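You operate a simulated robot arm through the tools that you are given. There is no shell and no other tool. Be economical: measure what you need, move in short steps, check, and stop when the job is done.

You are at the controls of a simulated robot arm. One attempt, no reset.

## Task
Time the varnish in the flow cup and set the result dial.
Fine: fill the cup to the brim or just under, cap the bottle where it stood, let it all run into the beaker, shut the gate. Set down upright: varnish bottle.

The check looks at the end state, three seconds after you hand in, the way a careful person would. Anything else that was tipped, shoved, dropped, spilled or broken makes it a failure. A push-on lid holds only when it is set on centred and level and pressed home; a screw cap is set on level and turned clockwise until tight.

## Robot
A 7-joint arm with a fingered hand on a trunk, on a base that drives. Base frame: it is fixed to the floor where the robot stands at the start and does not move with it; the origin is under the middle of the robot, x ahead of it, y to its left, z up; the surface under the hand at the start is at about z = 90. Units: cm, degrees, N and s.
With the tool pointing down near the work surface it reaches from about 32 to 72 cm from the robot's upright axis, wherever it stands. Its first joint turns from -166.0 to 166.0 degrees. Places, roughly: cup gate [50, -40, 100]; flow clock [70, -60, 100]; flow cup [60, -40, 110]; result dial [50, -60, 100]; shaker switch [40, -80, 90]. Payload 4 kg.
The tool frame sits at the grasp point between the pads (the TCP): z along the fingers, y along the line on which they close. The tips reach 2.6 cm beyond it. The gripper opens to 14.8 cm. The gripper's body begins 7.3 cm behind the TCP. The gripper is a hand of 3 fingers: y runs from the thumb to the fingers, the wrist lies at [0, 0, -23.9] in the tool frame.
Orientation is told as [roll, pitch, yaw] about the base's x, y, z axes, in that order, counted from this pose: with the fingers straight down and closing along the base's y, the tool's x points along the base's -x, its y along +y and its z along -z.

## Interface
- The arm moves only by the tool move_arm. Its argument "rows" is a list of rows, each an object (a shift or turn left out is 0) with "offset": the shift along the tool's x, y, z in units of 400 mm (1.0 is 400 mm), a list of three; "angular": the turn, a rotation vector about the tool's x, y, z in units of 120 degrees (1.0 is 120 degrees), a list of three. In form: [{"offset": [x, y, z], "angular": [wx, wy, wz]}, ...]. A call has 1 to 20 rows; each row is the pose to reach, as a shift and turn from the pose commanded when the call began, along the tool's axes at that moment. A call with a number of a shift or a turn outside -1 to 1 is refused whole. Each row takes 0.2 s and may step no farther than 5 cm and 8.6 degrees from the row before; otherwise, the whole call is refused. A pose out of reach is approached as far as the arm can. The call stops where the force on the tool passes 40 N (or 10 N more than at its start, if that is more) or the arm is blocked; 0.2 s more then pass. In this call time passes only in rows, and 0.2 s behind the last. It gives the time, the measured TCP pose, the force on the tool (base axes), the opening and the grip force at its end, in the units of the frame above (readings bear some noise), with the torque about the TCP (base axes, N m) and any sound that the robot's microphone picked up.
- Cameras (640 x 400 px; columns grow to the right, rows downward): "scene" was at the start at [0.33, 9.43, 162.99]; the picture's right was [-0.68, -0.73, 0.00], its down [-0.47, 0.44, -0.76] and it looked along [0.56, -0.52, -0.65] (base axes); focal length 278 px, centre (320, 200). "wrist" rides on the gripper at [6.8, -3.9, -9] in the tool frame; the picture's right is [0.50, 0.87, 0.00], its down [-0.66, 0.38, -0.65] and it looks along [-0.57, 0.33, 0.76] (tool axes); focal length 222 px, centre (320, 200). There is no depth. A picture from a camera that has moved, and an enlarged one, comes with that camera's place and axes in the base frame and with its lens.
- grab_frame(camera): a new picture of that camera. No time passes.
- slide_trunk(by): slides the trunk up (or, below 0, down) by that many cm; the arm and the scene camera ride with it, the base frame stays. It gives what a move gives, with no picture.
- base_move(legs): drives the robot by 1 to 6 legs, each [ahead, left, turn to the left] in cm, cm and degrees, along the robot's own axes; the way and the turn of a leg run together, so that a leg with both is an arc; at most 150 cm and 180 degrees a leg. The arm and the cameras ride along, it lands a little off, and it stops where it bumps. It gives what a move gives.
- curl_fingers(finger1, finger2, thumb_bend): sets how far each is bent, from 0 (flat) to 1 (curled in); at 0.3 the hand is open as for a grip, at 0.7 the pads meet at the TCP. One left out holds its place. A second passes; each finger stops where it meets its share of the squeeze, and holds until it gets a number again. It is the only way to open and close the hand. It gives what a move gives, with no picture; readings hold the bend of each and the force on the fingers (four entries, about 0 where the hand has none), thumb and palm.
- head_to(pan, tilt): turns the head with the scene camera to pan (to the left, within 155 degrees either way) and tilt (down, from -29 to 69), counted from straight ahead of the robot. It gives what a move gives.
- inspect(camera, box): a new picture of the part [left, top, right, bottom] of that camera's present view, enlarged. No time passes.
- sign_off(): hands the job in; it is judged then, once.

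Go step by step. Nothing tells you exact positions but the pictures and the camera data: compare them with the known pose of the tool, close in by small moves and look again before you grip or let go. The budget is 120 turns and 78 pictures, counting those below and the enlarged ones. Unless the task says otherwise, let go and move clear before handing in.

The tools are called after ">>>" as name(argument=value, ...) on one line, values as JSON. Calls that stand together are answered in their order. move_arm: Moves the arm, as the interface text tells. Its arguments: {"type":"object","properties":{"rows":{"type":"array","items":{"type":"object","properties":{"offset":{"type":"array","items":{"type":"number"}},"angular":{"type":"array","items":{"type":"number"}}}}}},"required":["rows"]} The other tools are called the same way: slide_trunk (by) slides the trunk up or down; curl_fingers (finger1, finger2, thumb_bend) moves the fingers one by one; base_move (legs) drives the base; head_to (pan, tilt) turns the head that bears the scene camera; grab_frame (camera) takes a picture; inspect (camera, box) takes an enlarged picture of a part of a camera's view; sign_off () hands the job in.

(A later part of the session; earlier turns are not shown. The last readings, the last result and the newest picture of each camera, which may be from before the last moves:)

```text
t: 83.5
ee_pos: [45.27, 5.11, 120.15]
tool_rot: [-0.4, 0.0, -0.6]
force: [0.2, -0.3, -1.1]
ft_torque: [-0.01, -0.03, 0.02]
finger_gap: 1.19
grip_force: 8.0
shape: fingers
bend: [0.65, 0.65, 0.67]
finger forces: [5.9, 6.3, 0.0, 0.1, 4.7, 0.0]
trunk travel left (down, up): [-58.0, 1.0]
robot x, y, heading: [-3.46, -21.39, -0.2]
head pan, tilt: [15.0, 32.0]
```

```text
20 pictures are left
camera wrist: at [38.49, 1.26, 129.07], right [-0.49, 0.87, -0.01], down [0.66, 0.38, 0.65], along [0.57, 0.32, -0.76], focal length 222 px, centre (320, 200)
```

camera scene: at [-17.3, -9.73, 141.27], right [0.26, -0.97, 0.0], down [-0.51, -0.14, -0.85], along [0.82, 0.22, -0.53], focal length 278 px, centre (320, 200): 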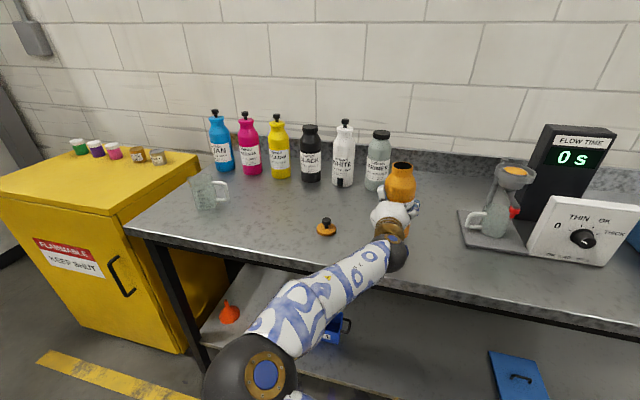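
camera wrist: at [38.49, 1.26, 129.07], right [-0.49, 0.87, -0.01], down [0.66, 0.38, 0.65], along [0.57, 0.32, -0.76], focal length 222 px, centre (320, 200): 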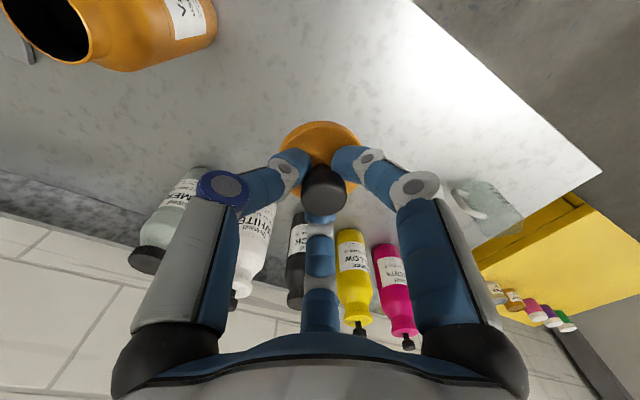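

The lid is held level. I'll move over the bottle mouth at about (47.7,-14.05), keeping clearance.

>>> move_arm(rows=[{"offset": [-0.01, -0.06, -0.01]}, {"offset": [-0.02, -0.14, -0.01]}, {"offset": [-0.03, -0.23, -0.01]}, {"offset": [-0.04, -0.32, -0.01]}, {"offset": [-0.05, -0.4, -0.01]}, {"offset": [-0.057, -0.45, -0.01]}, {"offset": [-0.06, -0.479, -0.01]}, {"offset": [-0.06, -0.479, -0.01]}])

>>> head_to(pan=5, tilt=36)

>>> grab_frame(camera="wrist")

>>> grab_frame(camera="scene")

```text
t: 85.3
ee_pos: [47.81, -14.37, 120.74]
tool_rot: [-0.4, 0.0, -0.5]
force: [0.1, 0.3, -0.1]
ft_torque: [0.01, 0.04, 0.03]
finger_gap: 1.13
grip_force: 8.2
shape: fingers
bend: [0.65, 0.65, 0.67]
finger forces: [6.0, 7.0, 0.0, 0.0, 4.6, 0.0]
trunk travel left (down, up): [-58.0, 1.0]
robot x, y, heading: [-3.45, -20.93, -0.2]
head pan, tilt: [15.0, 32.0]
```

```text
t: 86.0
ee_pos: [47.81, -14.16, 120.75]
tool_rot: [-0.3, 0.0, -0.5]
force: [-0.1, 1.3, 0.0]
ft_torque: [-0.05, -0.03, 0.01]
finger_gap: 1.15
grip_force: 9.2
shape: fingers
bend: [0.65, 0.65, 0.67]
finger forces: [5.9, 6.9, 0.0, 0.0, 4.5, 0.0]
trunk travel left (down, up): [-58.0, 1.0]
robot x, y, heading: [-3.52, -21.11, -0.4]
head pan, tilt: [5.0, 36.0]
```

```text
19 pictures are left
camera wrist: at [40.88, -18.05, 129.7], right [-0.49, 0.87, -0.01], down [0.66, 0.38, 0.65], along [0.57, 0.32, -0.76], focal length 222 px, centre (320, 200)
```

wrist: 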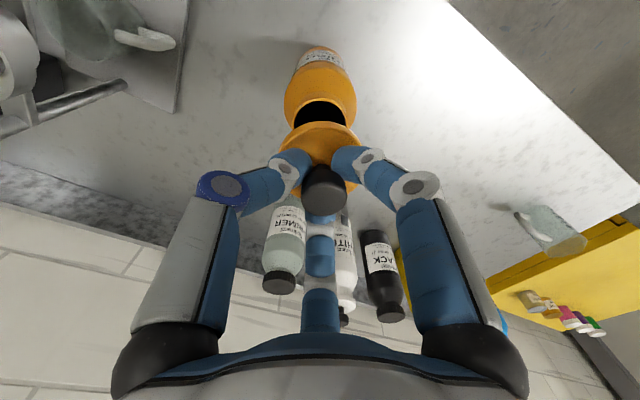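

```text
18 pictures are left
camera scene: at [-0.45, -5.33, 162.67], right [0.08, -1.0, 0.0], down [-0.59, -0.05, -0.81], along [0.81, 0.07, -0.59], focal length 278 px, centre (320, 200)
```

scene: 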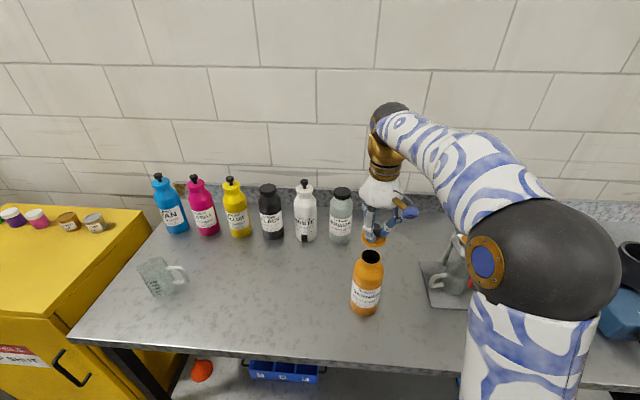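

>>> inspect(camera="scene", box=[335, 200, 415, 320])

>>> inspect(camera="wrist", box=[260, 40, 380, 220])

```text
3.33 times, centred on (375, 260) of scene
camera zoom: at [-0.45, -5.33, 162.67], right [0.08, -1.0, 0.0], down [-0.59, -0.05, -0.81], along [0.81, 0.07, -0.59], focal length 927 px, centre (137, 0)
```

zoom: 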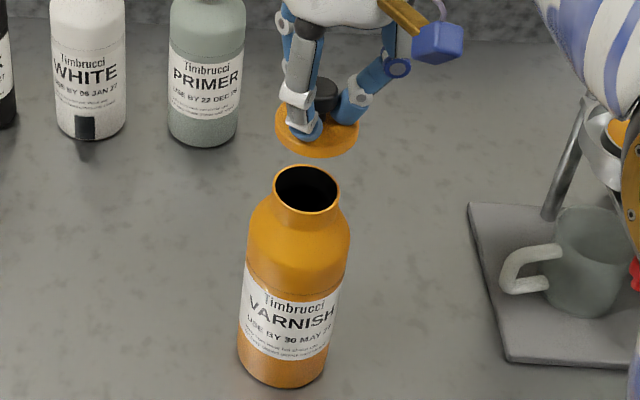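

```text
2.22 times, centred on (320, 130) of wrist
camera zoom: at [40.88, -18.05, 129.7], right [-0.49, 0.87, -0.01], down [0.66, 0.38, 0.65], along [0.57, 0.32, -0.76], focal length 494 px, centre (320, 356)
```

zoom: 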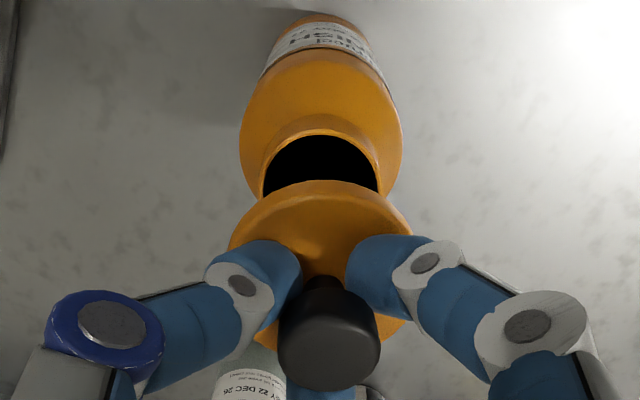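

Lid and mouth are aligned within about 2 mm. Descending to press it on, stopping on force.

>>> move_arm(rows=[{"offset": [0, 0, 0.04]}, {"offset": [0, 0, 0.08]}, {"offset": [0, 0, 0.11]}, {"offset": [0, 0, 0.125]}, {"offset": [0, 0, 0.132]}, {"offset": [0, 0, 0.137]}, {"offset": [0, 0, 0.142]}, {"offset": [0, 0, 0.147]}, {"offset": [0, 0, 0.152]}, {"offset": [0, 0, 0.157]}, {"offset": [0, 0, 0.162]}, {"offset": [0, 0, 0.167]}, {"offset": [0, 0, 0.172]}])

>>> inspect(camera="scene", box=[335, 200, 415, 320])

```text
t: 89.0
ee_pos: [47.8, -14.31, 114.32]
tool_rot: [-0.3, -0.7, -0.5]
force: [0.7, 0.4, 18.7]
ft_torque: [0.22, 0.04, -0.04]
finger_gap: 1.11
grip_force: 19.3
shape: fingers
bend: [0.65, 0.65, 0.67]
finger forces: [13.8, 16.1, 0.0, 0.0, 8.3, 0.0]
trunk travel left (down, up): [-58.0, 1.0]
robot x, y, heading: [-3.34, -21.12, -0.3]
head pan, tilt: [5.0, 36.0]
heard: snap
stopped in row 13: the force on the tool passed its limit at 41 N (the readings are from after the stop); the commanded pose is now the measured one
```

```text
3.33 times, centred on (375, 260) of scene
camera zoom: at [-0.62, -5.37, 162.66], right [0.08, -1.0, 0.0], down [-0.58, -0.05, -0.81], along [0.81, 0.07, -0.59], focal length 927 px, centre (137, 0)
```

zoom: 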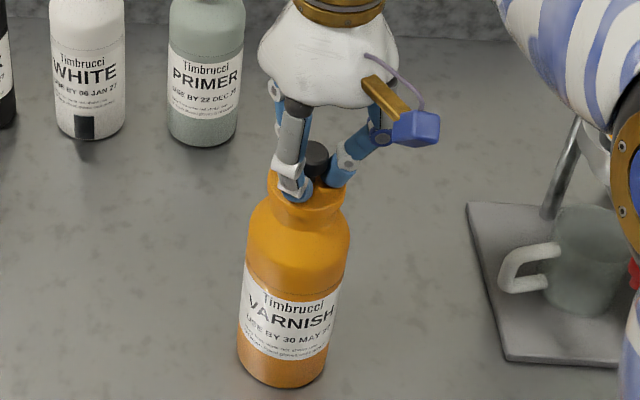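

A snap: the lid is home. Releasing and rising.

>>> curl_fingers(finger1=0.4, finger2=0.4, thumb_bend=0.4)

>>> move_arm(rows=[{"offset": [0, 0, -0.04]}, {"offset": [0, 0, -0.12]}, {"offset": [0, 0, -0.22]}, {"offset": [0, 0, -0.32]}, {"offset": [0, 0, -0.42]}])

>>> inspect(camera="scene", box=[335, 200, 415, 320])

```text
t: 90.0
ee_pos: [47.76, -14.22, 114.24]
tool_rot: [-0.3, -0.4, -0.4]
force: [-0.9, 0.4, 8.6]
ft_torque: [0.23, 0.46, 0.01]
finger_gap: 9.8
grip_force: 4.0
shape: fingers
bend: [0.38, 0.4, 0.4]
finger forces: [8.3, 0.1, 0.0, 0.0, 0.0, 0.1]
trunk travel left (down, up): [-58.0, 1.0]
robot x, y, heading: [-3.32, -21.15, -0.4]
head pan, tilt: [5.0, 36.0]
```

```text
t: 91.2
ee_pos: [47.64, -13.97, 130.92]
tool_rot: [-0.3, -0.3, -0.5]
force: [0.4, 0.7, 0.9]
ft_torque: [-0.01, 0.01, 0.0]
finger_gap: 9.51
grip_force: 0.1
shape: fingers
bend: [0.4, 0.4, 0.4]
finger forces: [0.0, 0.1, 0.0, 0.1, 0.0, 0.0]
trunk travel left (down, up): [-58.0, 1.0]
robot x, y, heading: [-3.4, -21.64, -0.1]
head pan, tilt: [5.0, 36.0]
```

```text
3.33 times, centred on (375, 260) of scene
camera zoom: at [-0.43, -5.33, 162.66], right [0.08, -1.0, 0.0], down [-0.59, -0.05, -0.81], along [0.81, 0.07, -0.59], focal length 927 px, centre (137, 0)
```

zoom: 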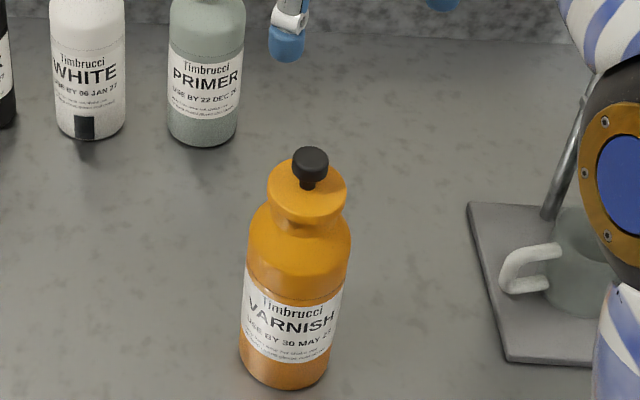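

The bottle is capped and upright on its spot. Now I'll drive right and look closely at the gate lever with the wrist camera.

>>> base_move(legs=[[0, -25, 0]])

>>> move_arm(rows=[{"offset": [0.06, -0.06, 0]}, {"offset": [0.12, -0.12, 0]}, {"offset": [0.18, -0.18, 0.03]}, {"offset": [0.2, -0.2, 0.1]}, {"offset": [0.2, -0.2, 0.18]}, {"offset": [0.2, -0.2, 0.27]}, {"offset": [0.2, -0.2, 0.33]}])

>>> grab_frame(camera="wrist")

```text
t: 93.0
ee_pos: [47.52, -39.34, 130.87]
tool_rot: [-0.3, -0.4, -0.5]
force: [1.0, -0.4, -0.5]
ft_torque: [0.03, 0.0, -0.01]
finger_gap: 9.51
grip_force: 0.2
shape: fingers
bend: [0.4, 0.4, 0.4]
finger forces: [0.0, 0.0, 0.1, 0.0, 0.0, 0.1]
trunk travel left (down, up): [-58.0, 1.0]
robot x, y, heading: [-3.33, -46.56, -0.4]
head pan, tilt: [5.0, 36.0]
```

```text
t: 94.6
ee_pos: [39.49, -47.35, 117.94]
tool_rot: [-0.3, -0.4, -0.5]
force: [0.9, -0.1, 0.1]
ft_torque: [-0.01, 0.02, 0.02]
finger_gap: 9.51
grip_force: 0.0
shape: fingers
bend: [0.4, 0.4, 0.4]
finger forces: [0.0, 0.0, 0.1, 0.1, 0.0, 0.0]
trunk travel left (down, up): [-58.0, 1.0]
robot x, y, heading: [-3.32, -46.5, 0.0]
head pan, tilt: [5.0, 36.0]
```

```text
13 pictures are left
camera wrist: at [32.58, -51.16, 126.86], right [-0.49, 0.87, -0.01], down [0.65, 0.38, 0.66], along [0.57, 0.32, -0.75], focal length 222 px, centre (320, 200)
```

wrist: 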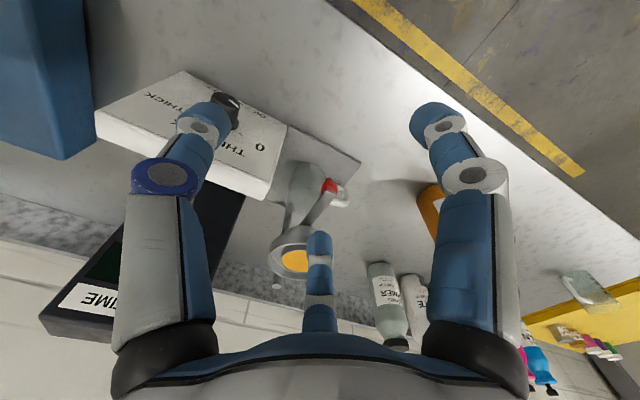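

>>> inspect(camera="wrist", box=[260, 155, 370, 290])

```text
2.96 times, centred on (315, 222) of wrist
camera zoom: at [32.58, -51.16, 126.86], right [-0.49, 0.87, -0.01], down [0.65, 0.38, 0.66], along [0.57, 0.32, -0.75], focal length 658 px, centre (335, 133)
```

zoom: 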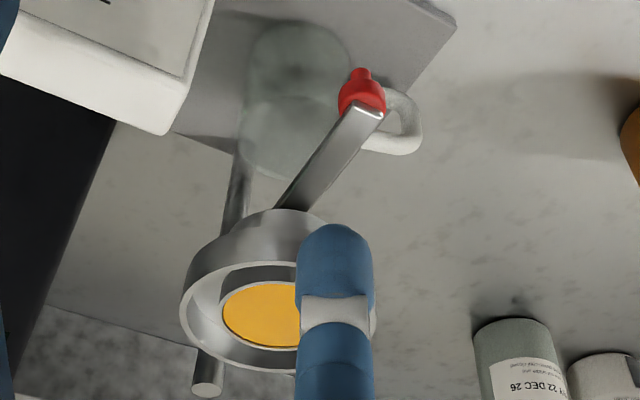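

The lever is a level bar pointing at me with a red knob at its end, about (48.7,-40.8,102.5). The dial box fills the -y side, so it should swing to +y. I'll back off, make a fist and pitch the hand 45° to push from the -y side.

>>> base_move(legs=[[-12, 0, 0]])

>>> curl_fingers(finger1=0.7, finger2=0.7, thumb_bend=0.7)

>>> move_arm(rows=[{"offset": [-0.044, 0.013, 0.02], "angular": [0, -0.0625, 0]}, {"offset": [-0.088, 0.026, 0.04], "angular": [0, -0.125, 0]}, {"offset": [-0.131, 0.04, 0.06], "angular": [0, -0.1875, 0]}, {"offset": [-0.175, 0.053, 0.085], "angular": [0, -0.25, 0]}, {"offset": [-0.219, 0.066, 0.11], "angular": [0, -0.3125, 0]}, {"offset": [-0.2625, 0.079, 0.135], "angular": [0, -0.375, 0]}, {"offset": [-0.2625, 0.079, 0.135], "angular": [0, -0.375, 0]}])

>>> head_to(pan=0, tilt=38)

>>> grab_frame(camera="scene")

```text
t: 95.8
ee_pos: [27.32, -47.27, 118.02]
tool_rot: [-0.3, -0.5, -0.5]
force: [-0.5, 0.2, -0.1]
ft_torque: [0.01, 0.0, -0.03]
finger_gap: 9.48
grip_force: 0.0
shape: fingers
bend: [0.4, 0.4, 0.4]
finger forces: [0.0, 0.1, 0.0, 0.0, 0.0, 0.1]
trunk travel left (down, up): [-58.0, 1.0]
robot x, y, heading: [-15.43, -46.25, -0.4]
head pan, tilt: [5.0, 36.0]
```

```text
t: 96.8
ee_pos: [27.3, -47.24, 118.02]
tool_rot: [-0.2, -0.4, -0.5]
force: [0.7, -0.4, 0.6]
ft_torque: [0.0, -0.03, -0.03]
finger_gap: 0.02
grip_force: 0.1
shape: fingers
bend: [0.69, 0.69, 0.7]
finger forces: [0.0, 0.0, 0.1, 0.1, 0.0, 0.0]
trunk travel left (down, up): [-58.0, 1.0]
robot x, y, heading: [-15.67, -46.74, 0.1]
head pan, tilt: [5.0, 36.0]
```

```text
t: 98.4
ee_pos: [37.9, -44.19, 112.73]
tool_rot: [-0.3, -45.5, -0.1]
force: [0.3, -0.3, -0.4]
ft_torque: [-0.01, 0.04, 0.02]
finger_gap: 0.05
grip_force: 0.0
shape: fingers
bend: [0.69, 0.69, 0.7]
finger forces: [0.0, 0.0, 0.0, 0.0, 0.0, 0.1]
out of reach, approached as far as the arm can: row 6
trunk travel left (down, up): [-58.0, 1.0]
robot x, y, heading: [-15.5, -46.37, -0.1]
head pan, tilt: [5.0, 36.0]
```

```text
t: 99.1
ee_pos: [38.03, -44.22, 112.82]
tool_rot: [-0.4, -45.3, -0.1]
force: [0.4, -0.2, -0.8]
ft_torque: [0.02, 0.0, 0.0]
finger_gap: 0.01
grip_force: 0.0
shape: fingers
bend: [0.69, 0.69, 0.7]
finger forces: [0.0, 0.0, 0.1, 0.1, 0.0, 0.0]
trunk travel left (down, up): [-58.0, 1.0]
robot x, y, heading: [-15.71, -46.5, -0.2]
head pan, tilt: [0.0, 38.0]
```

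```text
11 pictures are left
camera scene: at [-12.83, -31.29, 162.36], right [0.0, -1.0, 0.0], down [-0.62, 0.0, -0.79], along [0.79, 0.0, -0.62], focal length 278 px, centre (320, 200)
```

scene: 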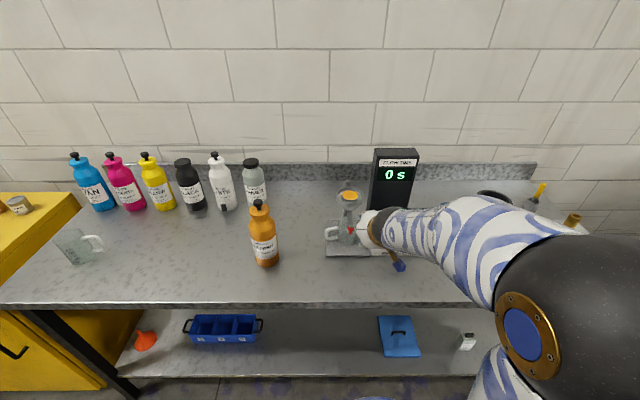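

>>> inspect(camera="scene", box=[315, 175, 425, 275])

```text
4.00 times, centred on (370, 225) of scene
camera zoom: at [-12.83, -31.29, 162.36], right [0.0, -1.0, 0.0], down [-0.62, 0.0, -0.79], along [0.79, 0.0, -0.62], focal length 1113 px, centre (120, 100)
```

zoom: 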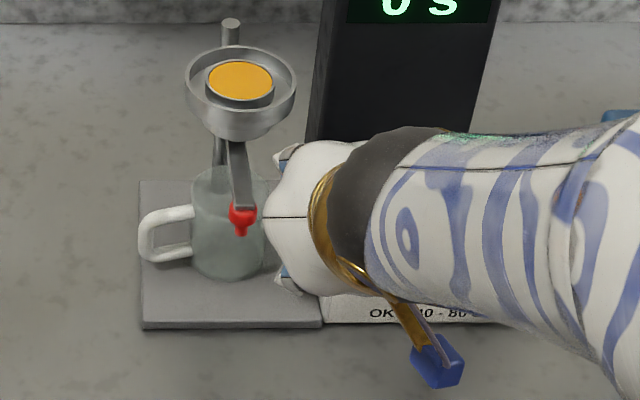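

The knob is at (48.5,-40.6,102.6), with a gap to the dial box at y<-48. I'll advance the fist to the -y side of the knob.

>>> move_arm(rows=[{"offset": [0, 0, 0.06]}, {"offset": [0, 0, 0.13]}, {"offset": [0, 0, 0.2]}, {"offset": [0, 0, 0.27]}, {"offset": [0, 0, 0.33]}, {"offset": [0, 0, 0.33]}])

>>> inspect(camera="scene", box=[315, 175, 425, 275])

```text
t: 100.5
ee_pos: [47.52, -44.35, 103.34]
tool_rot: [-0.5, -45.4, -0.1]
force: [0.7, 0.7, -0.3]
ft_torque: [0.01, 0.01, 0.02]
finger_gap: 0.0
grip_force: 0.0
shape: fingers
bend: [0.69, 0.69, 0.7]
finger forces: [0.1, 0.0, 0.0, 0.0, 0.1, 0.0]
trunk travel left (down, up): [-58.0, 1.0]
robot x, y, heading: [-15.56, -46.64, -0.2]
head pan, tilt: [0.0, 38.0]
```

```text
4.00 times, centred on (370, 225) of scene
camera zoom: at [-12.83, -31.29, 162.36], right [0.0, -1.0, 0.0], down [-0.62, 0.0, -0.79], along [0.79, 0.0, -0.62], focal length 1113 px, centre (120, 100)
```

zoom: 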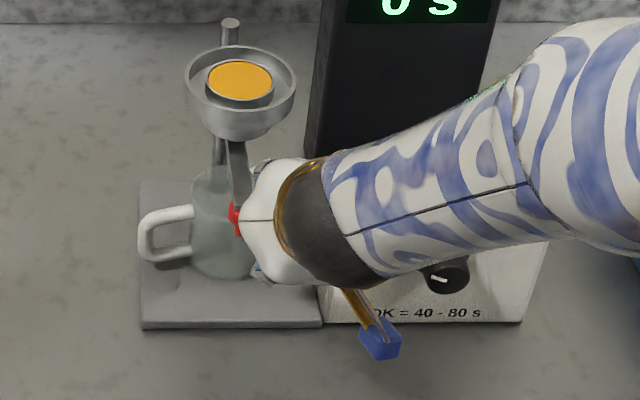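

The dial reads "OK = 40 - 80 s". Pushing gently to +y in small steps.

>>> move_arm(rows=[{"offset": [0, 0.012, 0]}, {"offset": [0, 0.025, 0]}, {"offset": [0, 0.037, 0]}, {"offset": [0, 0.05, 0]}])

>>> move_arm(rows=[{"offset": [0, 0.01, 0]}, {"offset": [0, 0.02, 0]}])

>>> move_arm(rows=[{"offset": [0, 0.01, 0]}, {"offset": [0, 0.02, 0]}])

```text
t: 101.5
ee_pos: [47.32, -43.04, 103.3]
tool_rot: [-0.4, -45.3, -0.4]
force: [0.6, -20.9, -5.8]
ft_torque: [0.18, 0.06, -0.31]
finger_gap: 0.12
grip_force: 10.2
shape: fingers
bend: [0.7, 0.7, 0.68]
finger forces: [2.4, 17.4, 0.0, 0.1, 0.0, 0.0]
trunk travel left (down, up): [-58.0, 1.0]
robot x, y, heading: [-15.86, -46.11, -0.5]
head pan, tilt: [0.0, 38.0]
```

```text
t: 102.1
ee_pos: [47.41, -42.32, 103.28]
tool_rot: [-0.3, -45.4, -0.7]
force: [-0.5, -35.1, -6.2]
ft_torque: [0.19, 0.07, -0.5]
finger_gap: 0.01
grip_force: 16.3
shape: fingers
bend: [0.71, 0.7, 0.67]
finger forces: [7.1, 24.8, 0.0, 0.0, 0.0, 0.0]
trunk travel left (down, up): [-58.0, 1.0]
robot x, y, heading: [-15.86, -46.86, -0.3]
head pan, tilt: [0.0, 38.0]
```

```text
t: 102.7
ee_pos: [47.33, -41.32, 103.45]
tool_rot: [-0.4, -45.5, -0.5]
force: [-1.5, -33.9, 3.9]
ft_torque: [-0.12, -0.05, -0.4]
finger_gap: 0.0
grip_force: 18.3
shape: fingers
bend: [0.71, 0.71, 0.67]
finger forces: [19.4, 16.8, 0.0, 0.1, 0.0, 0.0]
trunk travel left (down, up): [-58.0, 1.0]
robot x, y, heading: [-15.51, -46.78, -0.1]
head pan, tilt: [0.0, 38.0]
```

>>> inspect(camera="scene", box=[315, 175, 425, 275])

```text
4.00 times, centred on (370, 225) of scene
camera zoom: at [-12.88, -31.87, 162.44], right [-0.01, -1.0, 0.0], down [-0.62, 0.01, -0.79], along [0.79, 0.0, -0.62], focal length 1113 px, centre (120, 100)
```

zoom: 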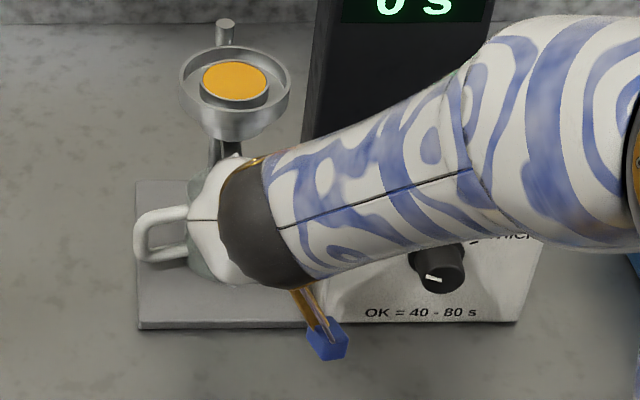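

>>> move_arm(rows=[{"offset": [0, 0, 0]}, {"offset": [0, 0, 0]}])

>>> grab_frame(camera="wrist")

```text
t: 103.3
ee_pos: [47.35, -41.27, 103.35]
tool_rot: [-0.3, -45.5, -0.5]
force: [0.0, -34.3, 3.6]
ft_torque: [-0.14, -0.05, -0.43]
finger_gap: 0.0
grip_force: 18.1
shape: fingers
bend: [0.71, 0.71, 0.67]
finger forces: [20.4, 16.8, 0.0, 0.0, 0.1, 0.0]
trunk travel left (down, up): [-58.0, 1.0]
robot x, y, heading: [-15.88, -46.51, -0.4]
head pan, tilt: [0.0, 38.0]
```

```text
7 pictures are left
camera wrist: at [36.01, -45.09, 104.9], right [-0.34, 0.87, -0.36], down [0.0, 0.38, 0.92], along [0.94, 0.31, -0.13], focal length 222 px, centre (320, 200)
```

wrist: 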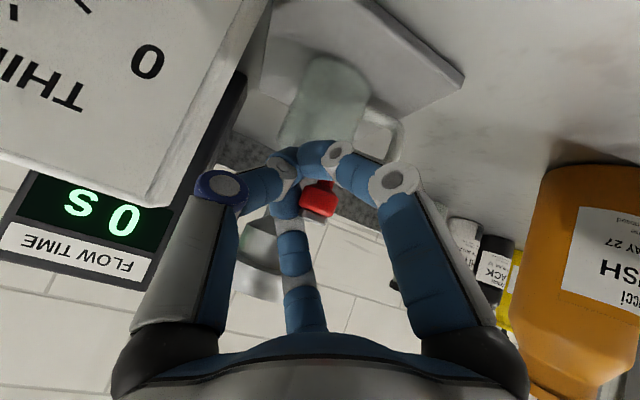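

The knob has not moved under 34 N, so it doesn't swing that way. I'm backing off and will grip the knob from the front, to feel which way it yields.

>>> move_arm(rows=[{"offset": [0, -0.03, 0]}, {"offset": [0, -0.075, 0]}, {"offset": [0, -0.075, -0.07]}, {"offset": [0, -0.075, -0.14]}, {"offset": [0, -0.075, -0.2]}, {"offset": [0, -0.03, -0.22]}, {"offset": [0, 0.017, -0.22]}])

>>> curl_fingers(finger1=0.48, finger2=0.48, thumb_bend=0.48)

>>> grab_frame(camera="wrist")

```text
t: 104.9
ee_pos: [41.12, -39.99, 109.59]
tool_rot: [-0.5, -45.4, 0.0]
force: [1.1, -0.4, -0.3]
ft_torque: [-0.04, 0.02, 0.0]
finger_gap: 0.0
grip_force: 0.1
shape: fingers
bend: [0.7, 0.69, 0.7]
finger forces: [0.0, 0.1, 0.1, 0.1, 0.1, 0.1]
trunk travel left (down, up): [-58.0, 1.0]
robot x, y, heading: [-15.85, -46.66, -0.3]
head pan, tilt: [0.0, 38.0]
```

```text
t: 105.9
ee_pos: [41.24, -40.08, 109.55]
tool_rot: [-0.4, -45.4, -0.2]
force: [-0.2, -0.2, 0.0]
ft_torque: [0.03, 0.01, 0.03]
finger_gap: 6.81
grip_force: 0.1
shape: fingers
bend: [0.48, 0.48, 0.48]
finger forces: [0.0, 0.0, 0.1, 0.0, 0.0, 0.1]
trunk travel left (down, up): [-58.0, 1.0]
robot x, y, heading: [-15.81, -46.24, -0.1]
head pan, tilt: [0.0, 38.0]
```

```text
6 pictures are left
camera wrist: at [29.82, -43.84, 110.96], right [-0.34, 0.87, -0.36], down [0.0, 0.38, 0.92], along [0.94, 0.32, -0.13], focal length 222 px, centre (320, 200)
```

wrist: 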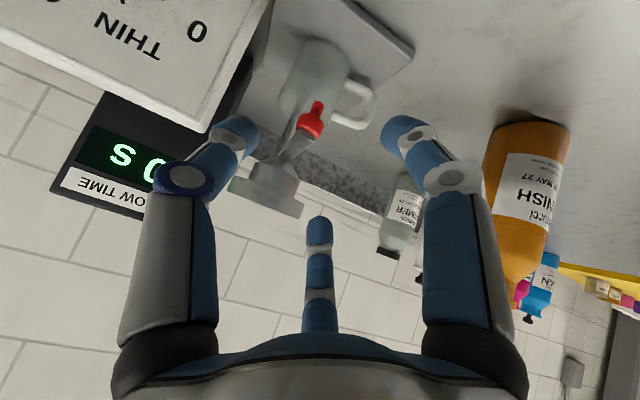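

Knob confirmed at (48.5,-40.8,102.6). Advancing with the fingers around it and closing lightly.

>>> move_arm(rows=[{"offset": [0, -0.0175, 0.05]}, {"offset": [0, -0.0175, 0.1]}, {"offset": [0, -0.0175, 0.15]}, {"offset": [0, -0.0175, 0.2]}, {"offset": [0, -0.0175, 0.235]}, {"offset": [0, -0.0175, 0.245]}])

>>> curl_fingers(finger1=0.7, finger2=0.7, thumb_bend=0.7)

```text
t: 107.3
ee_pos: [48.12, -40.74, 102.86]
tool_rot: [-0.5, -45.4, 0.0]
force: [-0.1, -0.4, 0.5]
ft_torque: [0.0, -0.01, -0.01]
finger_gap: 6.82
grip_force: 0.0
shape: fingers
bend: [0.48, 0.48, 0.48]
finger forces: [0.0, 0.0, 0.0, 0.1, 0.0, 0.1]
trunk travel left (down, up): [-58.0, 1.0]
robot x, y, heading: [-15.77, -46.56, -0.4]
head pan, tilt: [0.0, 38.0]
```

```text
t: 108.3
ee_pos: [48.04, -40.78, 102.58]
tool_rot: [-0.5, -45.5, -0.1]
force: [-0.3, -0.6, -2.0]
ft_torque: [0.01, 0.03, 0.0]
finger_gap: 0.24
grip_force: 1.9
shape: fingers
bend: [0.68, 0.69, 0.7]
finger forces: [1.8, 0.7, 0.0, 0.0, 1.0, 0.0]
trunk travel left (down, up): [-58.0, 1.0]
robot x, y, heading: [-15.82, -46.6, -0.5]
head pan, tilt: [0.0, 38.0]
```

The fingers closed short of the knob. I'll reopen, advance 1.4 cm, and close again.

>>> curl_fingers(finger1=0.5, finger2=0.5, thumb_bend=0.5)

>>> move_arm(rows=[{"offset": [0, 0, 0.012]}, {"offset": [0, 0, 0.024]}, {"offset": [0, 0, 0.035]}, {"offset": [0, 0, 0.035]}])

>>> curl_fingers(finger1=0.75, finger2=0.75, thumb_bend=0.75)

```text
t: 109.3
ee_pos: [48.03, -40.8, 102.71]
tool_rot: [-0.4, -45.3, -0.1]
force: [0.2, 0.9, -0.2]
ft_torque: [-0.03, -0.01, 0.0]
finger_gap: 6.14
grip_force: 0.1
shape: fingers
bend: [0.5, 0.5, 0.5]
finger forces: [0.0, 0.0, 0.1, 0.0, 0.0, 0.1]
trunk travel left (down, up): [-58.0, 1.0]
robot x, y, heading: [-15.47, -46.26, -0.3]
head pan, tilt: [0.0, 38.0]
```

```text
t: 110.3
ee_pos: [48.93, -40.87, 101.71]
tool_rot: [-0.4, -45.4, -0.2]
force: [0.2, 0.4, 0.3]
ft_torque: [0.01, -0.01, 0.02]
finger_gap: 6.16
grip_force: 0.0
shape: fingers
bend: [0.5, 0.5, 0.5]
finger forces: [0.1, 0.1, 0.2, 0.0, 0.0, 0.1]
trunk travel left (down, up): [-58.0, 1.0]
robot x, y, heading: [-15.61, -46.39, -0.2]
head pan, tilt: [0.0, 38.0]
```

```text
t: 111.3
ee_pos: [48.97, -40.96, 101.72]
tool_rot: [-0.4, -45.4, -0.1]
force: [0.2, 0.1, 0.2]
ft_torque: [0.01, 0.03, 0.01]
finger_gap: 0.0
grip_force: 0.1
shape: fingers
bend: [0.73, 0.73, 0.72]
finger forces: [0.0, 0.0, 0.0, 0.0, 0.0, 0.0]
trunk travel left (down, up): [-58.0, 1.0]
robot x, y, heading: [-15.56, -46.48, -0.2]
head pan, tilt: [0.0, 38.0]
```

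Nothing between the fingers; I need a look.

>>> inspect(camera="wrist", box=[220, 60, 420, 260])

```text
2.00 times, centred on (320, 160) of wrist
camera zoom: at [37.75, -44.63, 103.18], right [-0.34, 0.87, -0.36], down [0.0, 0.38, 0.92], along [0.94, 0.32, -0.13], focal length 444 px, centre (320, 280)
```

zoom: 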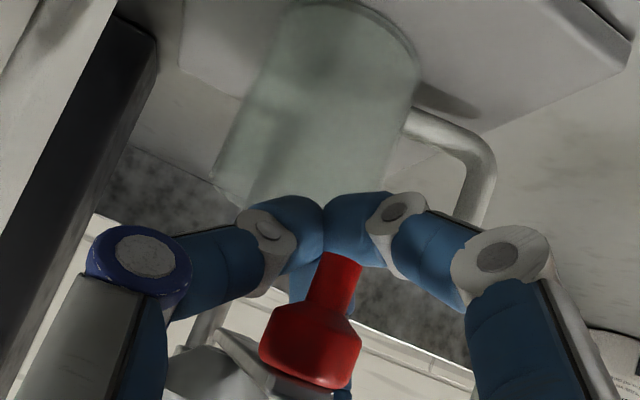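

I see: the knob's body is at about (48.8,-40.4,103.4) with a stem below; the fingers closed under it. Reopening, moving up 1.8 cm, and closing.

>>> curl_fingers(finger1=0.5, finger2=0.5, thumb_bend=0.5)

>>> move_arm(rows=[{"offset": [-0.01, 0.006, -0.01]}, {"offset": [-0.021, 0.0125, -0.021]}, {"offset": [-0.0316, 0.0125, -0.0316]}, {"offset": [-0.0316, 0.0125, -0.0316]}])

>>> curl_fingers(finger1=0.75, finger2=0.75, thumb_bend=0.75)

```text
t: 112.3
ee_pos: [48.99, -40.74, 101.67]
tool_rot: [-0.4, -45.4, -0.1]
force: [0.1, -0.1, 0.4]
ft_torque: [0.03, -0.02, 0.03]
finger_gap: 6.17
grip_force: 0.0
shape: fingers
bend: [0.5, 0.5, 0.5]
finger forces: [0.0, 0.0, 0.1, 0.0, 0.0, 0.1]
trunk travel left (down, up): [-58.0, 1.0]
robot x, y, heading: [-15.16, -46.66, -0.3]
head pan, tilt: [0.0, 38.0]
```

```text
t: 113.3
ee_pos: [49.03, -40.27, 103.5]
tool_rot: [-0.4, -45.4, -0.1]
force: [0.2, 1.0, -0.3]
ft_torque: [-0.01, 0.01, -0.02]
finger_gap: 6.17
grip_force: 0.1
shape: fingers
bend: [0.5, 0.5, 0.5]
finger forces: [0.0, 0.0, 0.0, 0.1, 0.0, 0.1]
trunk travel left (down, up): [-58.0, 1.0]
robot x, y, heading: [-15.64, -46.12, -0.3]
head pan, tilt: [0.0, 38.0]
```

```text
t: 114.3
ee_pos: [49.1, -40.41, 103.43]
tool_rot: [-0.5, -45.5, -0.2]
force: [0.8, -2.0, -1.8]
ft_torque: [0.02, 0.03, 0.0]
finger_gap: 0.01
grip_force: 0.6
shape: fingers
bend: [0.73, 0.73, 0.72]
finger forces: [0.0, 0.0, 0.0, 0.0, 2.0, 0.1]
trunk travel left (down, up): [-58.0, 1.0]
robot x, y, heading: [-15.67, -46.42, -0.4]
head pan, tilt: [0.0, 38.0]
```

>>> inspect(camera="scene", box=[315, 155, 425, 265])

```text
3.64 times, centred on (370, 210) of scene
camera zoom: at [-12.8, -31.32, 162.36], right [0.0, -1.0, 0.0], down [-0.62, 0.0, -0.79], along [0.79, 0.0, -0.62], focal length 1011 px, centre (138, 164)
```

zoom: 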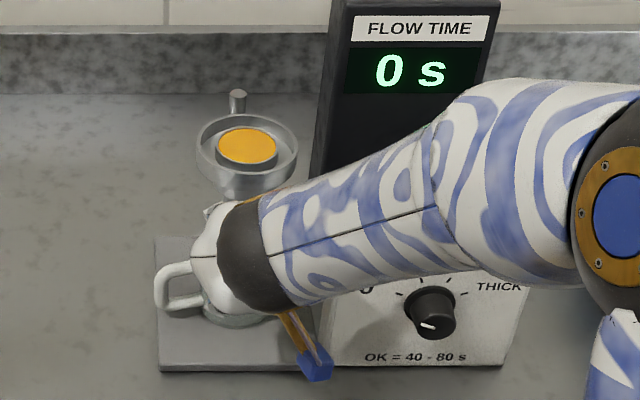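

The knob appears to be caged inside the closed fingers. I'll feel it out: first a small move to -y, reading the force.

>>> move_arm(rows=[{"offset": [0, -0.01, 0]}, {"offset": [0, -0.02, 0]}, {"offset": [0, -0.03, 0]}])

>>> move_arm(rows=[{"offset": [0, -0.01, 0]}, {"offset": [0, -0.02, 0]}])

```text
t: 115.1
ee_pos: [48.95, -40.98, 103.46]
tool_rot: [-0.4, -45.4, 0.1]
force: [-0.3, 14.8, 0.8]
ft_torque: [0.08, 0.0, 0.04]
finger_gap: 0.01
grip_force: 9.4
shape: fingers
bend: [0.73, 0.73, 0.73]
finger forces: [7.3, 11.4, 0.0, 0.1, 0.0, 0.0]
trunk travel left (down, up): [-58.0, 1.0]
robot x, y, heading: [-15.43, -46.53, 0.1]
head pan, tilt: [0.0, 38.0]
```

```text
t: 115.7
ee_pos: [49.05, -41.56, 103.5]
tool_rot: [-0.6, -45.4, 0.3]
force: [-0.6, 26.9, 1.2]
ft_torque: [0.22, 0.03, 0.02]
finger_gap: 0.11
grip_force: 14.8
shape: fingers
bend: [0.73, 0.72, 0.75]
finger forces: [14.5, 15.9, 0.0, 0.1, 0.0, 0.0]
trunk travel left (down, up): [-58.0, 1.0]
robot x, y, heading: [-15.9, -46.45, -0.1]
head pan, tilt: [0.0, 38.0]
```

No swing either way. Recentring, then trying a pull straight towards me (-x).

>>> move_arm(rows=[{"offset": [0, 0.015, 0]}, {"offset": [0, 0.035, 0]}, {"offset": [0, 0.045, 0]}])

>>> move_arm(rows=[{"offset": [0.009, 0, -0.009]}, {"offset": [0.018, 0, -0.018]}, {"offset": [0.026, 0, -0.026]}])

>>> move_arm(rows=[{"offset": [0.009, 0, -0.009]}, {"offset": [0.018, 0, -0.018]}])

```text
t: 116.5
ee_pos: [49.1, -40.71, 103.35]
tool_rot: [-0.6, -45.4, -0.5]
force: [1.2, 2.9, -0.3]
ft_torque: [0.04, 0.03, 0.02]
finger_gap: 0.01
grip_force: 1.0
shape: fingers
bend: [0.73, 0.73, 0.74]
finger forces: [1.5, 0.1, 0.0, 0.0, 0.3, 0.1]
trunk travel left (down, up): [-58.0, 1.0]
robot x, y, heading: [-15.39, -46.53, -0.7]
head pan, tilt: [0.0, 38.0]
```

```text
t: 117.3
ee_pos: [47.6, -40.58, 103.33]
tool_rot: [-0.5, -45.3, -0.2]
force: [0.0, -0.9, -0.3]
ft_torque: [-0.01, -0.01, -0.01]
finger_gap: 0.0
grip_force: 0.3
shape: fingers
bend: [0.73, 0.73, 0.74]
finger forces: [0.0, 0.1, 0.0, 0.1, 1.2, 0.1]
trunk travel left (down, up): [-58.0, 1.0]
robot x, y, heading: [-15.56, -46.44, -0.4]
head pan, tilt: [0.0, 38.0]
```

```text
t: 117.9
ee_pos: [46.62, -40.53, 103.34]
tool_rot: [-0.3, -45.4, -0.2]
force: [5.1, -0.7, -0.3]
ft_torque: [0.05, 0.02, 0.06]
finger_gap: 0.0
grip_force: 1.7
shape: fingers
bend: [0.73, 0.73, 0.74]
finger forces: [0.0, 0.0, 0.0, 0.0, 3.0, 0.0]
trunk travel left (down, up): [-58.0, 1.0]
robot x, y, heading: [-15.52, -46.89, -0.6]
head pan, tilt: [0.0, 38.0]
```

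It is following with just 5 N. Pulling on.

>>> move_arm(rows=[{"offset": [0.009, 0, -0.009]}, {"offset": [0.018, 0, -0.018]}])

>>> move_arm(rows=[{"offset": [0.009, 0, -0.009]}, {"offset": [0.018, 0, -0.018]}])

```text
t: 118.5
ee_pos: [45.93, -40.47, 103.48]
tool_rot: [-0.5, -45.5, -0.2]
force: [31.7, 0.2, 5.7]
ft_torque: [-0.05, -0.24, 0.26]
finger_gap: 0.04
grip_force: 15.3
shape: fingers
bend: [0.73, 0.73, 0.69]
finger forces: [10.6, 0.1, 0.1, 0.0, 20.2, 0.1]
trunk travel left (down, up): [-58.0, 1.0]
robot x, y, heading: [-15.58, -46.23, -0.2]
head pan, tilt: [0.0, 38.0]
```

```text
t: 119.2
ee_pos: [45.27, -40.52, 103.34]
tool_rot: [-0.6, -45.6, -0.3]
force: [24.0, 0.6, -7.3]
ft_torque: [0.04, -0.15, 0.18]
finger_gap: 1.03
grip_force: 17.3
shape: fingers
bend: [0.72, 0.73, 0.67]
finger forces: [11.4, 8.3, 0.0, 0.0, 15.0, 0.0]
trunk travel left (down, up): [-58.0, 1.0]
robot x, y, heading: [-15.66, -46.24, -0.2]
head pan, tilt: [0.0, 38.0]
stopped in row 2: the force on the tool passed its limit at 44 N (the readings are from after the stop); the commanded pose is now the measured one
```

>>> inspect(camera="scene", box=[315, 155, 425, 265])

```text
3.64 times, centred on (370, 210) of scene
camera zoom: at [-12.24, -31.25, 162.31], right [-0.01, -1.0, 0.0], down [-0.62, 0.0, -0.79], along [0.79, 0.0, -0.62], focal length 1011 px, centre (138, 164)
```

zoom: 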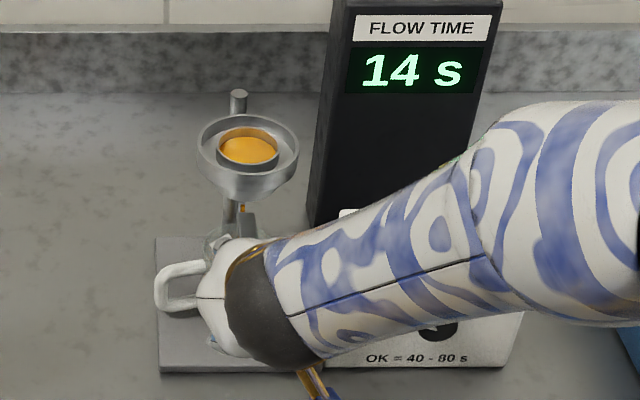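

The gate slides out: the flow is running and the clock reads 14 s. I'll relax the pull slightly and wait for the cup to empty.

>>> move_arm(rows=[{"offset": [-0.008, 0, 0.008]}, {"offset": [-0.012, 0, 0.012]}, {"offset": [-0.012, 0, 0.012]}, {"offset": [-0.012, 0, 0.012]}, {"offset": [-0.012, 0, 0.012]}, {"offset": [-0.012, 0, 0.012]}, {"offset": [-0.012, 0, 0.012]}, {"offset": [-0.012, 0, 0.012]}, {"offset": [-0.012, 0, 0.012]}, {"offset": [-0.012, 0, 0.012]}, {"offset": [-0.012, 0, 0.012]}, {"offset": [-0.012, 0, 0.012]}, {"offset": [-0.012, 0, 0.012]}, {"offset": [-0.012, 0, 0.012]}, {"offset": [-0.012, 0, 0.012]}, {"offset": [-0.012, 0, 0.012]}, {"offset": [-0.012, 0, 0.012]}, {"offset": [-0.012, 0, 0.012]}, {"offset": [-0.012, 0, 0.012]}, {"offset": [-0.012, 0, 0.012]}])

>>> move_arm(rows=[{"offset": [0, 0, 0]}, {"offset": [0, 0, 0]}, {"offset": [0, 0, 0]}, {"offset": [0, 0, 0]}, {"offset": [0, 0, 0]}, {"offset": [0, 0, 0]}, {"offset": [0, 0, 0]}, {"offset": [0, 0, 0]}, {"offset": [0, 0, 0]}, {"offset": [0, 0, 0]}, {"offset": [0, 0, 0]}, {"offset": [0, 0, 0]}, {"offset": [0, 0, 0]}, {"offset": [0, 0, 0]}, {"offset": [0, 0, 0]}, {"offset": [0, 0, 0]}, {"offset": [0, 0, 0]}, {"offset": [0, 0, 0]}, {"offset": [0, 0, 0]}, {"offset": [0, 0, 0]}])

>>> move_arm(rows=[{"offset": [0, 0, 0]}, {"offset": [0, 0, 0]}, {"offset": [0, 0, 0]}, {"offset": [0, 0, 0]}, {"offset": [0, 0, 0]}, {"offset": [0, 0, 0]}, {"offset": [0, 0, 0]}, {"offset": [0, 0, 0]}, {"offset": [0, 0, 0]}, {"offset": [0, 0, 0]}, {"offset": [0, 0, 0]}, {"offset": [0, 0, 0]}, {"offset": [0, 0, 0]}, {"offset": [0, 0, 0]}, {"offset": [0, 0, 0]}, {"offset": [0, 0, 0]}, {"offset": [0, 0, 0]}, {"offset": [0, 0, 0]}, {"offset": [0, 0, 0]}, {"offset": [0, 0, 0]}])

>>> move_arm(rows=[{"offset": [0, 0, 0]}, {"offset": [0, 0, 0]}, {"offset": [0, 0, 0]}, {"offset": [0, 0, 0]}, {"offset": [0, 0, 0]}, {"offset": [0, 0, 0]}, {"offset": [0, 0, 0]}, {"offset": [0, 0, 0]}, {"offset": [0, 0, 0]}, {"offset": [0, 0, 0]}, {"offset": [0, 0, 0]}, {"offset": [0, 0, 0]}, {"offset": [0, 0, 0]}, {"offset": [0, 0, 0]}, {"offset": [0, 0, 0]}, {"offset": [0, 0, 0]}, {"offset": [0, 0, 0]}, {"offset": [0, 0, 0]}, {"offset": [0, 0, 0]}, {"offset": [0, 0, 0]}])

```text
t: 123.4
ee_pos: [45.58, -40.45, 103.48]
tool_rot: [-0.6, -45.6, -0.3]
force: [2.4, -1.6, -9.0]
ft_torque: [0.03, 0.08, 0.01]
finger_gap: 0.83
grip_force: 15.0
shape: fingers
bend: [0.73, 0.73, 0.67]
finger forces: [9.5, 9.4, 0.1, 0.0, 10.2, 0.1]
trunk travel left (down, up): [-58.0, 1.0]
robot x, y, heading: [-15.77, -46.54, -0.2]
head pan, tilt: [0.0, 38.0]
```

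```text
t: 127.6
ee_pos: [45.51, -40.54, 103.43]
tool_rot: [-0.5, -45.6, -0.2]
force: [2.9, -1.9, -8.3]
ft_torque: [0.04, 0.06, 0.02]
finger_gap: 0.83
grip_force: 14.6
shape: fingers
bend: [0.73, 0.73, 0.67]
finger forces: [9.5, 9.4, 0.0, 0.0, 10.3, 0.0]
trunk travel left (down, up): [-58.0, 1.0]
robot x, y, heading: [-15.42, -46.44, -0.4]
head pan, tilt: [0.0, 38.0]
```

```text
t: 131.8
ee_pos: [45.39, -40.58, 103.36]
tool_rot: [-0.5, -45.5, -0.2]
force: [2.4, -1.8, -8.4]
ft_torque: [0.03, 0.06, 0.02]
finger_gap: 0.85
grip_force: 14.1
shape: fingers
bend: [0.73, 0.73, 0.67]
finger forces: [9.5, 9.4, 0.0, 0.0, 10.4, 0.0]
trunk travel left (down, up): [-58.0, 1.0]
robot x, y, heading: [-15.5, -46.43, -0.2]
head pan, tilt: [0.0, 38.0]
```

```text
t: 136.0
ee_pos: [45.46, -40.54, 103.45]
tool_rot: [-0.6, -45.7, -0.2]
force: [3.0, -1.9, -8.8]
ft_torque: [-0.01, 0.03, 0.03]
finger_gap: 0.86
grip_force: 14.6
shape: fingers
bend: [0.73, 0.73, 0.67]
finger forces: [9.5, 9.4, 0.1, 0.0, 10.4, 0.0]
trunk travel left (down, up): [-58.0, 1.0]
robot x, y, heading: [-15.3, -46.36, -0.3]
head pan, tilt: [0.0, 38.0]
```

>>> inspect(camera="scene", box=[315, 155, 425, 265])

```text
3.64 times, centred on (370, 210) of scene
camera zoom: at [-12.66, -31.31, 162.36], right [0.0, -1.0, 0.0], down [-0.62, 0.0, -0.79], along [0.79, 0.0, -0.62], focal length 1011 px, centre (138, 164)
```

zoom: 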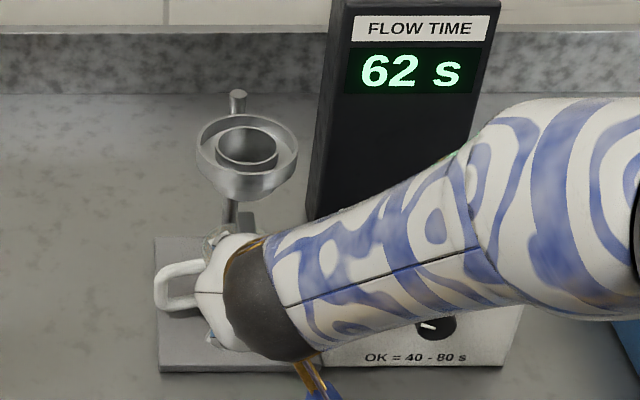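

It stopped at 62 s, which is in the OK range, and the cup is empty. Now I push the gate back in.

>>> move_arm(rows=[{"offset": [-0.009, 0, 0.009]}, {"offset": [-0.018, 0, 0.018]}, {"offset": [-0.026, 0, 0.026]}])

>>> move_arm(rows=[{"offset": [-0.009, 0, 0.009]}, {"offset": [-0.018, 0, 0.018]}])

>>> move_arm(rows=[{"offset": [-0.009, 0, 0.009]}, {"offset": [-0.014, 0, 0.014]}])

```text
t: 136.8
ee_pos: [46.91, -40.47, 103.52]
tool_rot: [-0.5, -45.7, -0.2]
force: [-0.2, -0.5, -8.4]
ft_torque: [0.03, 0.06, 0.03]
finger_gap: 0.78
grip_force: 10.2
shape: fingers
bend: [0.73, 0.73, 0.67]
finger forces: [0.0, 10.5, 0.1, 0.1, 9.3, 0.0]
trunk travel left (down, up): [-58.0, 1.0]
robot x, y, heading: [-15.55, -46.21, -0.3]
head pan, tilt: [0.0, 38.0]
```

```text
t: 137.4
ee_pos: [47.97, -40.44, 103.46]
tool_rot: [-0.5, -45.8, -0.1]
force: [0.8, -0.5, -6.1]
ft_torque: [0.04, 0.08, 0.03]
finger_gap: 0.75
grip_force: 9.4
shape: fingers
bend: [0.73, 0.73, 0.67]
finger forces: [0.1, 10.8, 0.0, 0.0, 9.5, 0.0]
trunk travel left (down, up): [-58.0, 1.0]
robot x, y, heading: [-15.73, -46.54, -0.2]
head pan, tilt: [0.0, 38.0]
```

```text
t: 138.0
ee_pos: [48.64, -40.48, 103.57]
tool_rot: [-0.4, -45.6, -0.3]
force: [-2.2, 0.4, -5.0]
ft_torque: [0.01, 0.05, 0.07]
finger_gap: 0.69
grip_force: 9.8
shape: fingers
bend: [0.73, 0.73, 0.67]
finger forces: [0.0, 11.5, 0.0, 0.1, 8.5, 0.0]
trunk travel left (down, up): [-58.0, 1.0]
robot x, y, heading: [-16.06, -46.34, -0.1]
head pan, tilt: [0.0, 38.0]
```

>>> move_arm(rows=[{"offset": [-0.009, 0, 0.009]}, {"offset": [-0.018, 0, 0.018]}])

>>> move_arm(rows=[{"offset": [-0.006, 0, 0.006]}, {"offset": [-0.012, 0, 0.012]}])

```text
t: 138.6
ee_pos: [49.67, -40.47, 103.48]
tool_rot: [-0.5, -45.6, -0.1]
force: [-2.1, 1.7, -1.9]
ft_torque: [0.02, 0.04, 0.04]
finger_gap: 0.05
grip_force: 1.4
shape: fingers
bend: [0.73, 0.74, 0.71]
finger forces: [0.0, 0.0, 0.0, 0.0, 0.9, 0.0]
trunk travel left (down, up): [-58.0, 1.0]
robot x, y, heading: [-15.83, -46.59, -0.3]
head pan, tilt: [0.0, 38.0]
```

```text
t: 139.2
ee_pos: [50.42, -40.56, 103.57]
tool_rot: [-0.6, -45.7, -0.1]
force: [-2.5, 3.1, -1.8]
ft_torque: [0.03, 0.02, 0.03]
finger_gap: 0.0
grip_force: 0.7
shape: fingers
bend: [0.73, 0.74, 0.72]
finger forces: [0.5, 0.0, 0.0, 0.0, 0.5, 0.0]
trunk travel left (down, up): [-58.0, 1.0]
robot x, y, heading: [-15.77, -46.64, -0.5]
head pan, tilt: [0.0, 38.0]
```

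The fingers slipped off the stem. To be sure of closing, I'll withdraw, make a fist and push the knob from the front, reading the force.

>>> curl_fingers(finger1=0.48, finger2=0.48, thumb_bend=0.48)

>>> move_arm(rows=[{"offset": [0, 0, -0.05]}, {"offset": [0, 0, -0.1]}, {"offset": [0, 0, -0.15]}, {"offset": [0, 0, -0.2]}, {"offset": [0, 0, -0.25]}])

>>> curl_fingers(finger1=0.7, finger2=0.7, thumb_bend=0.7)

```text
t: 140.2
ee_pos: [50.31, -40.6, 103.61]
tool_rot: [-0.7, -45.7, -0.2]
force: [-1.8, 0.3, -1.5]
ft_torque: [-0.08, -0.01, 0.04]
finger_gap: 6.82
grip_force: 0.8
shape: fingers
bend: [0.48, 0.49, 0.48]
finger forces: [0.0, 2.1, 0.1, 0.0, 0.0, 0.0]
trunk travel left (down, up): [-58.0, 1.0]
robot x, y, heading: [-15.61, -46.64, -0.1]
head pan, tilt: [0.0, 38.0]
```

```text
t: 141.4
ee_pos: [43.08, -40.48, 110.7]
tool_rot: [-0.5, -45.7, -0.2]
force: [0.5, -0.5, -0.6]
ft_torque: [0.01, 0.03, -0.02]
finger_gap: 6.83
grip_force: 0.0
shape: fingers
bend: [0.48, 0.48, 0.48]
finger forces: [0.0, 0.0, 0.1, 0.1, 0.1, 0.0]
trunk travel left (down, up): [-58.0, 1.0]
robot x, y, heading: [-15.18, -46.45, -0.1]
head pan, tilt: [0.0, 38.0]
```

```text
t: 142.4
ee_pos: [43.13, -40.34, 110.64]
tool_rot: [-0.4, -45.7, -0.2]
force: [0.1, 0.5, 0.8]
ft_torque: [0.0, -0.02, 0.0]
finger_gap: 0.03
grip_force: 0.1
shape: fingers
bend: [0.69, 0.69, 0.7]
finger forces: [0.0, 0.1, 0.1, 0.0, 0.1, 0.1]
trunk travel left (down, up): [-58.0, 1.0]
robot x, y, heading: [-15.93, -46.6, -0.4]
head pan, tilt: [0.0, 38.0]
```

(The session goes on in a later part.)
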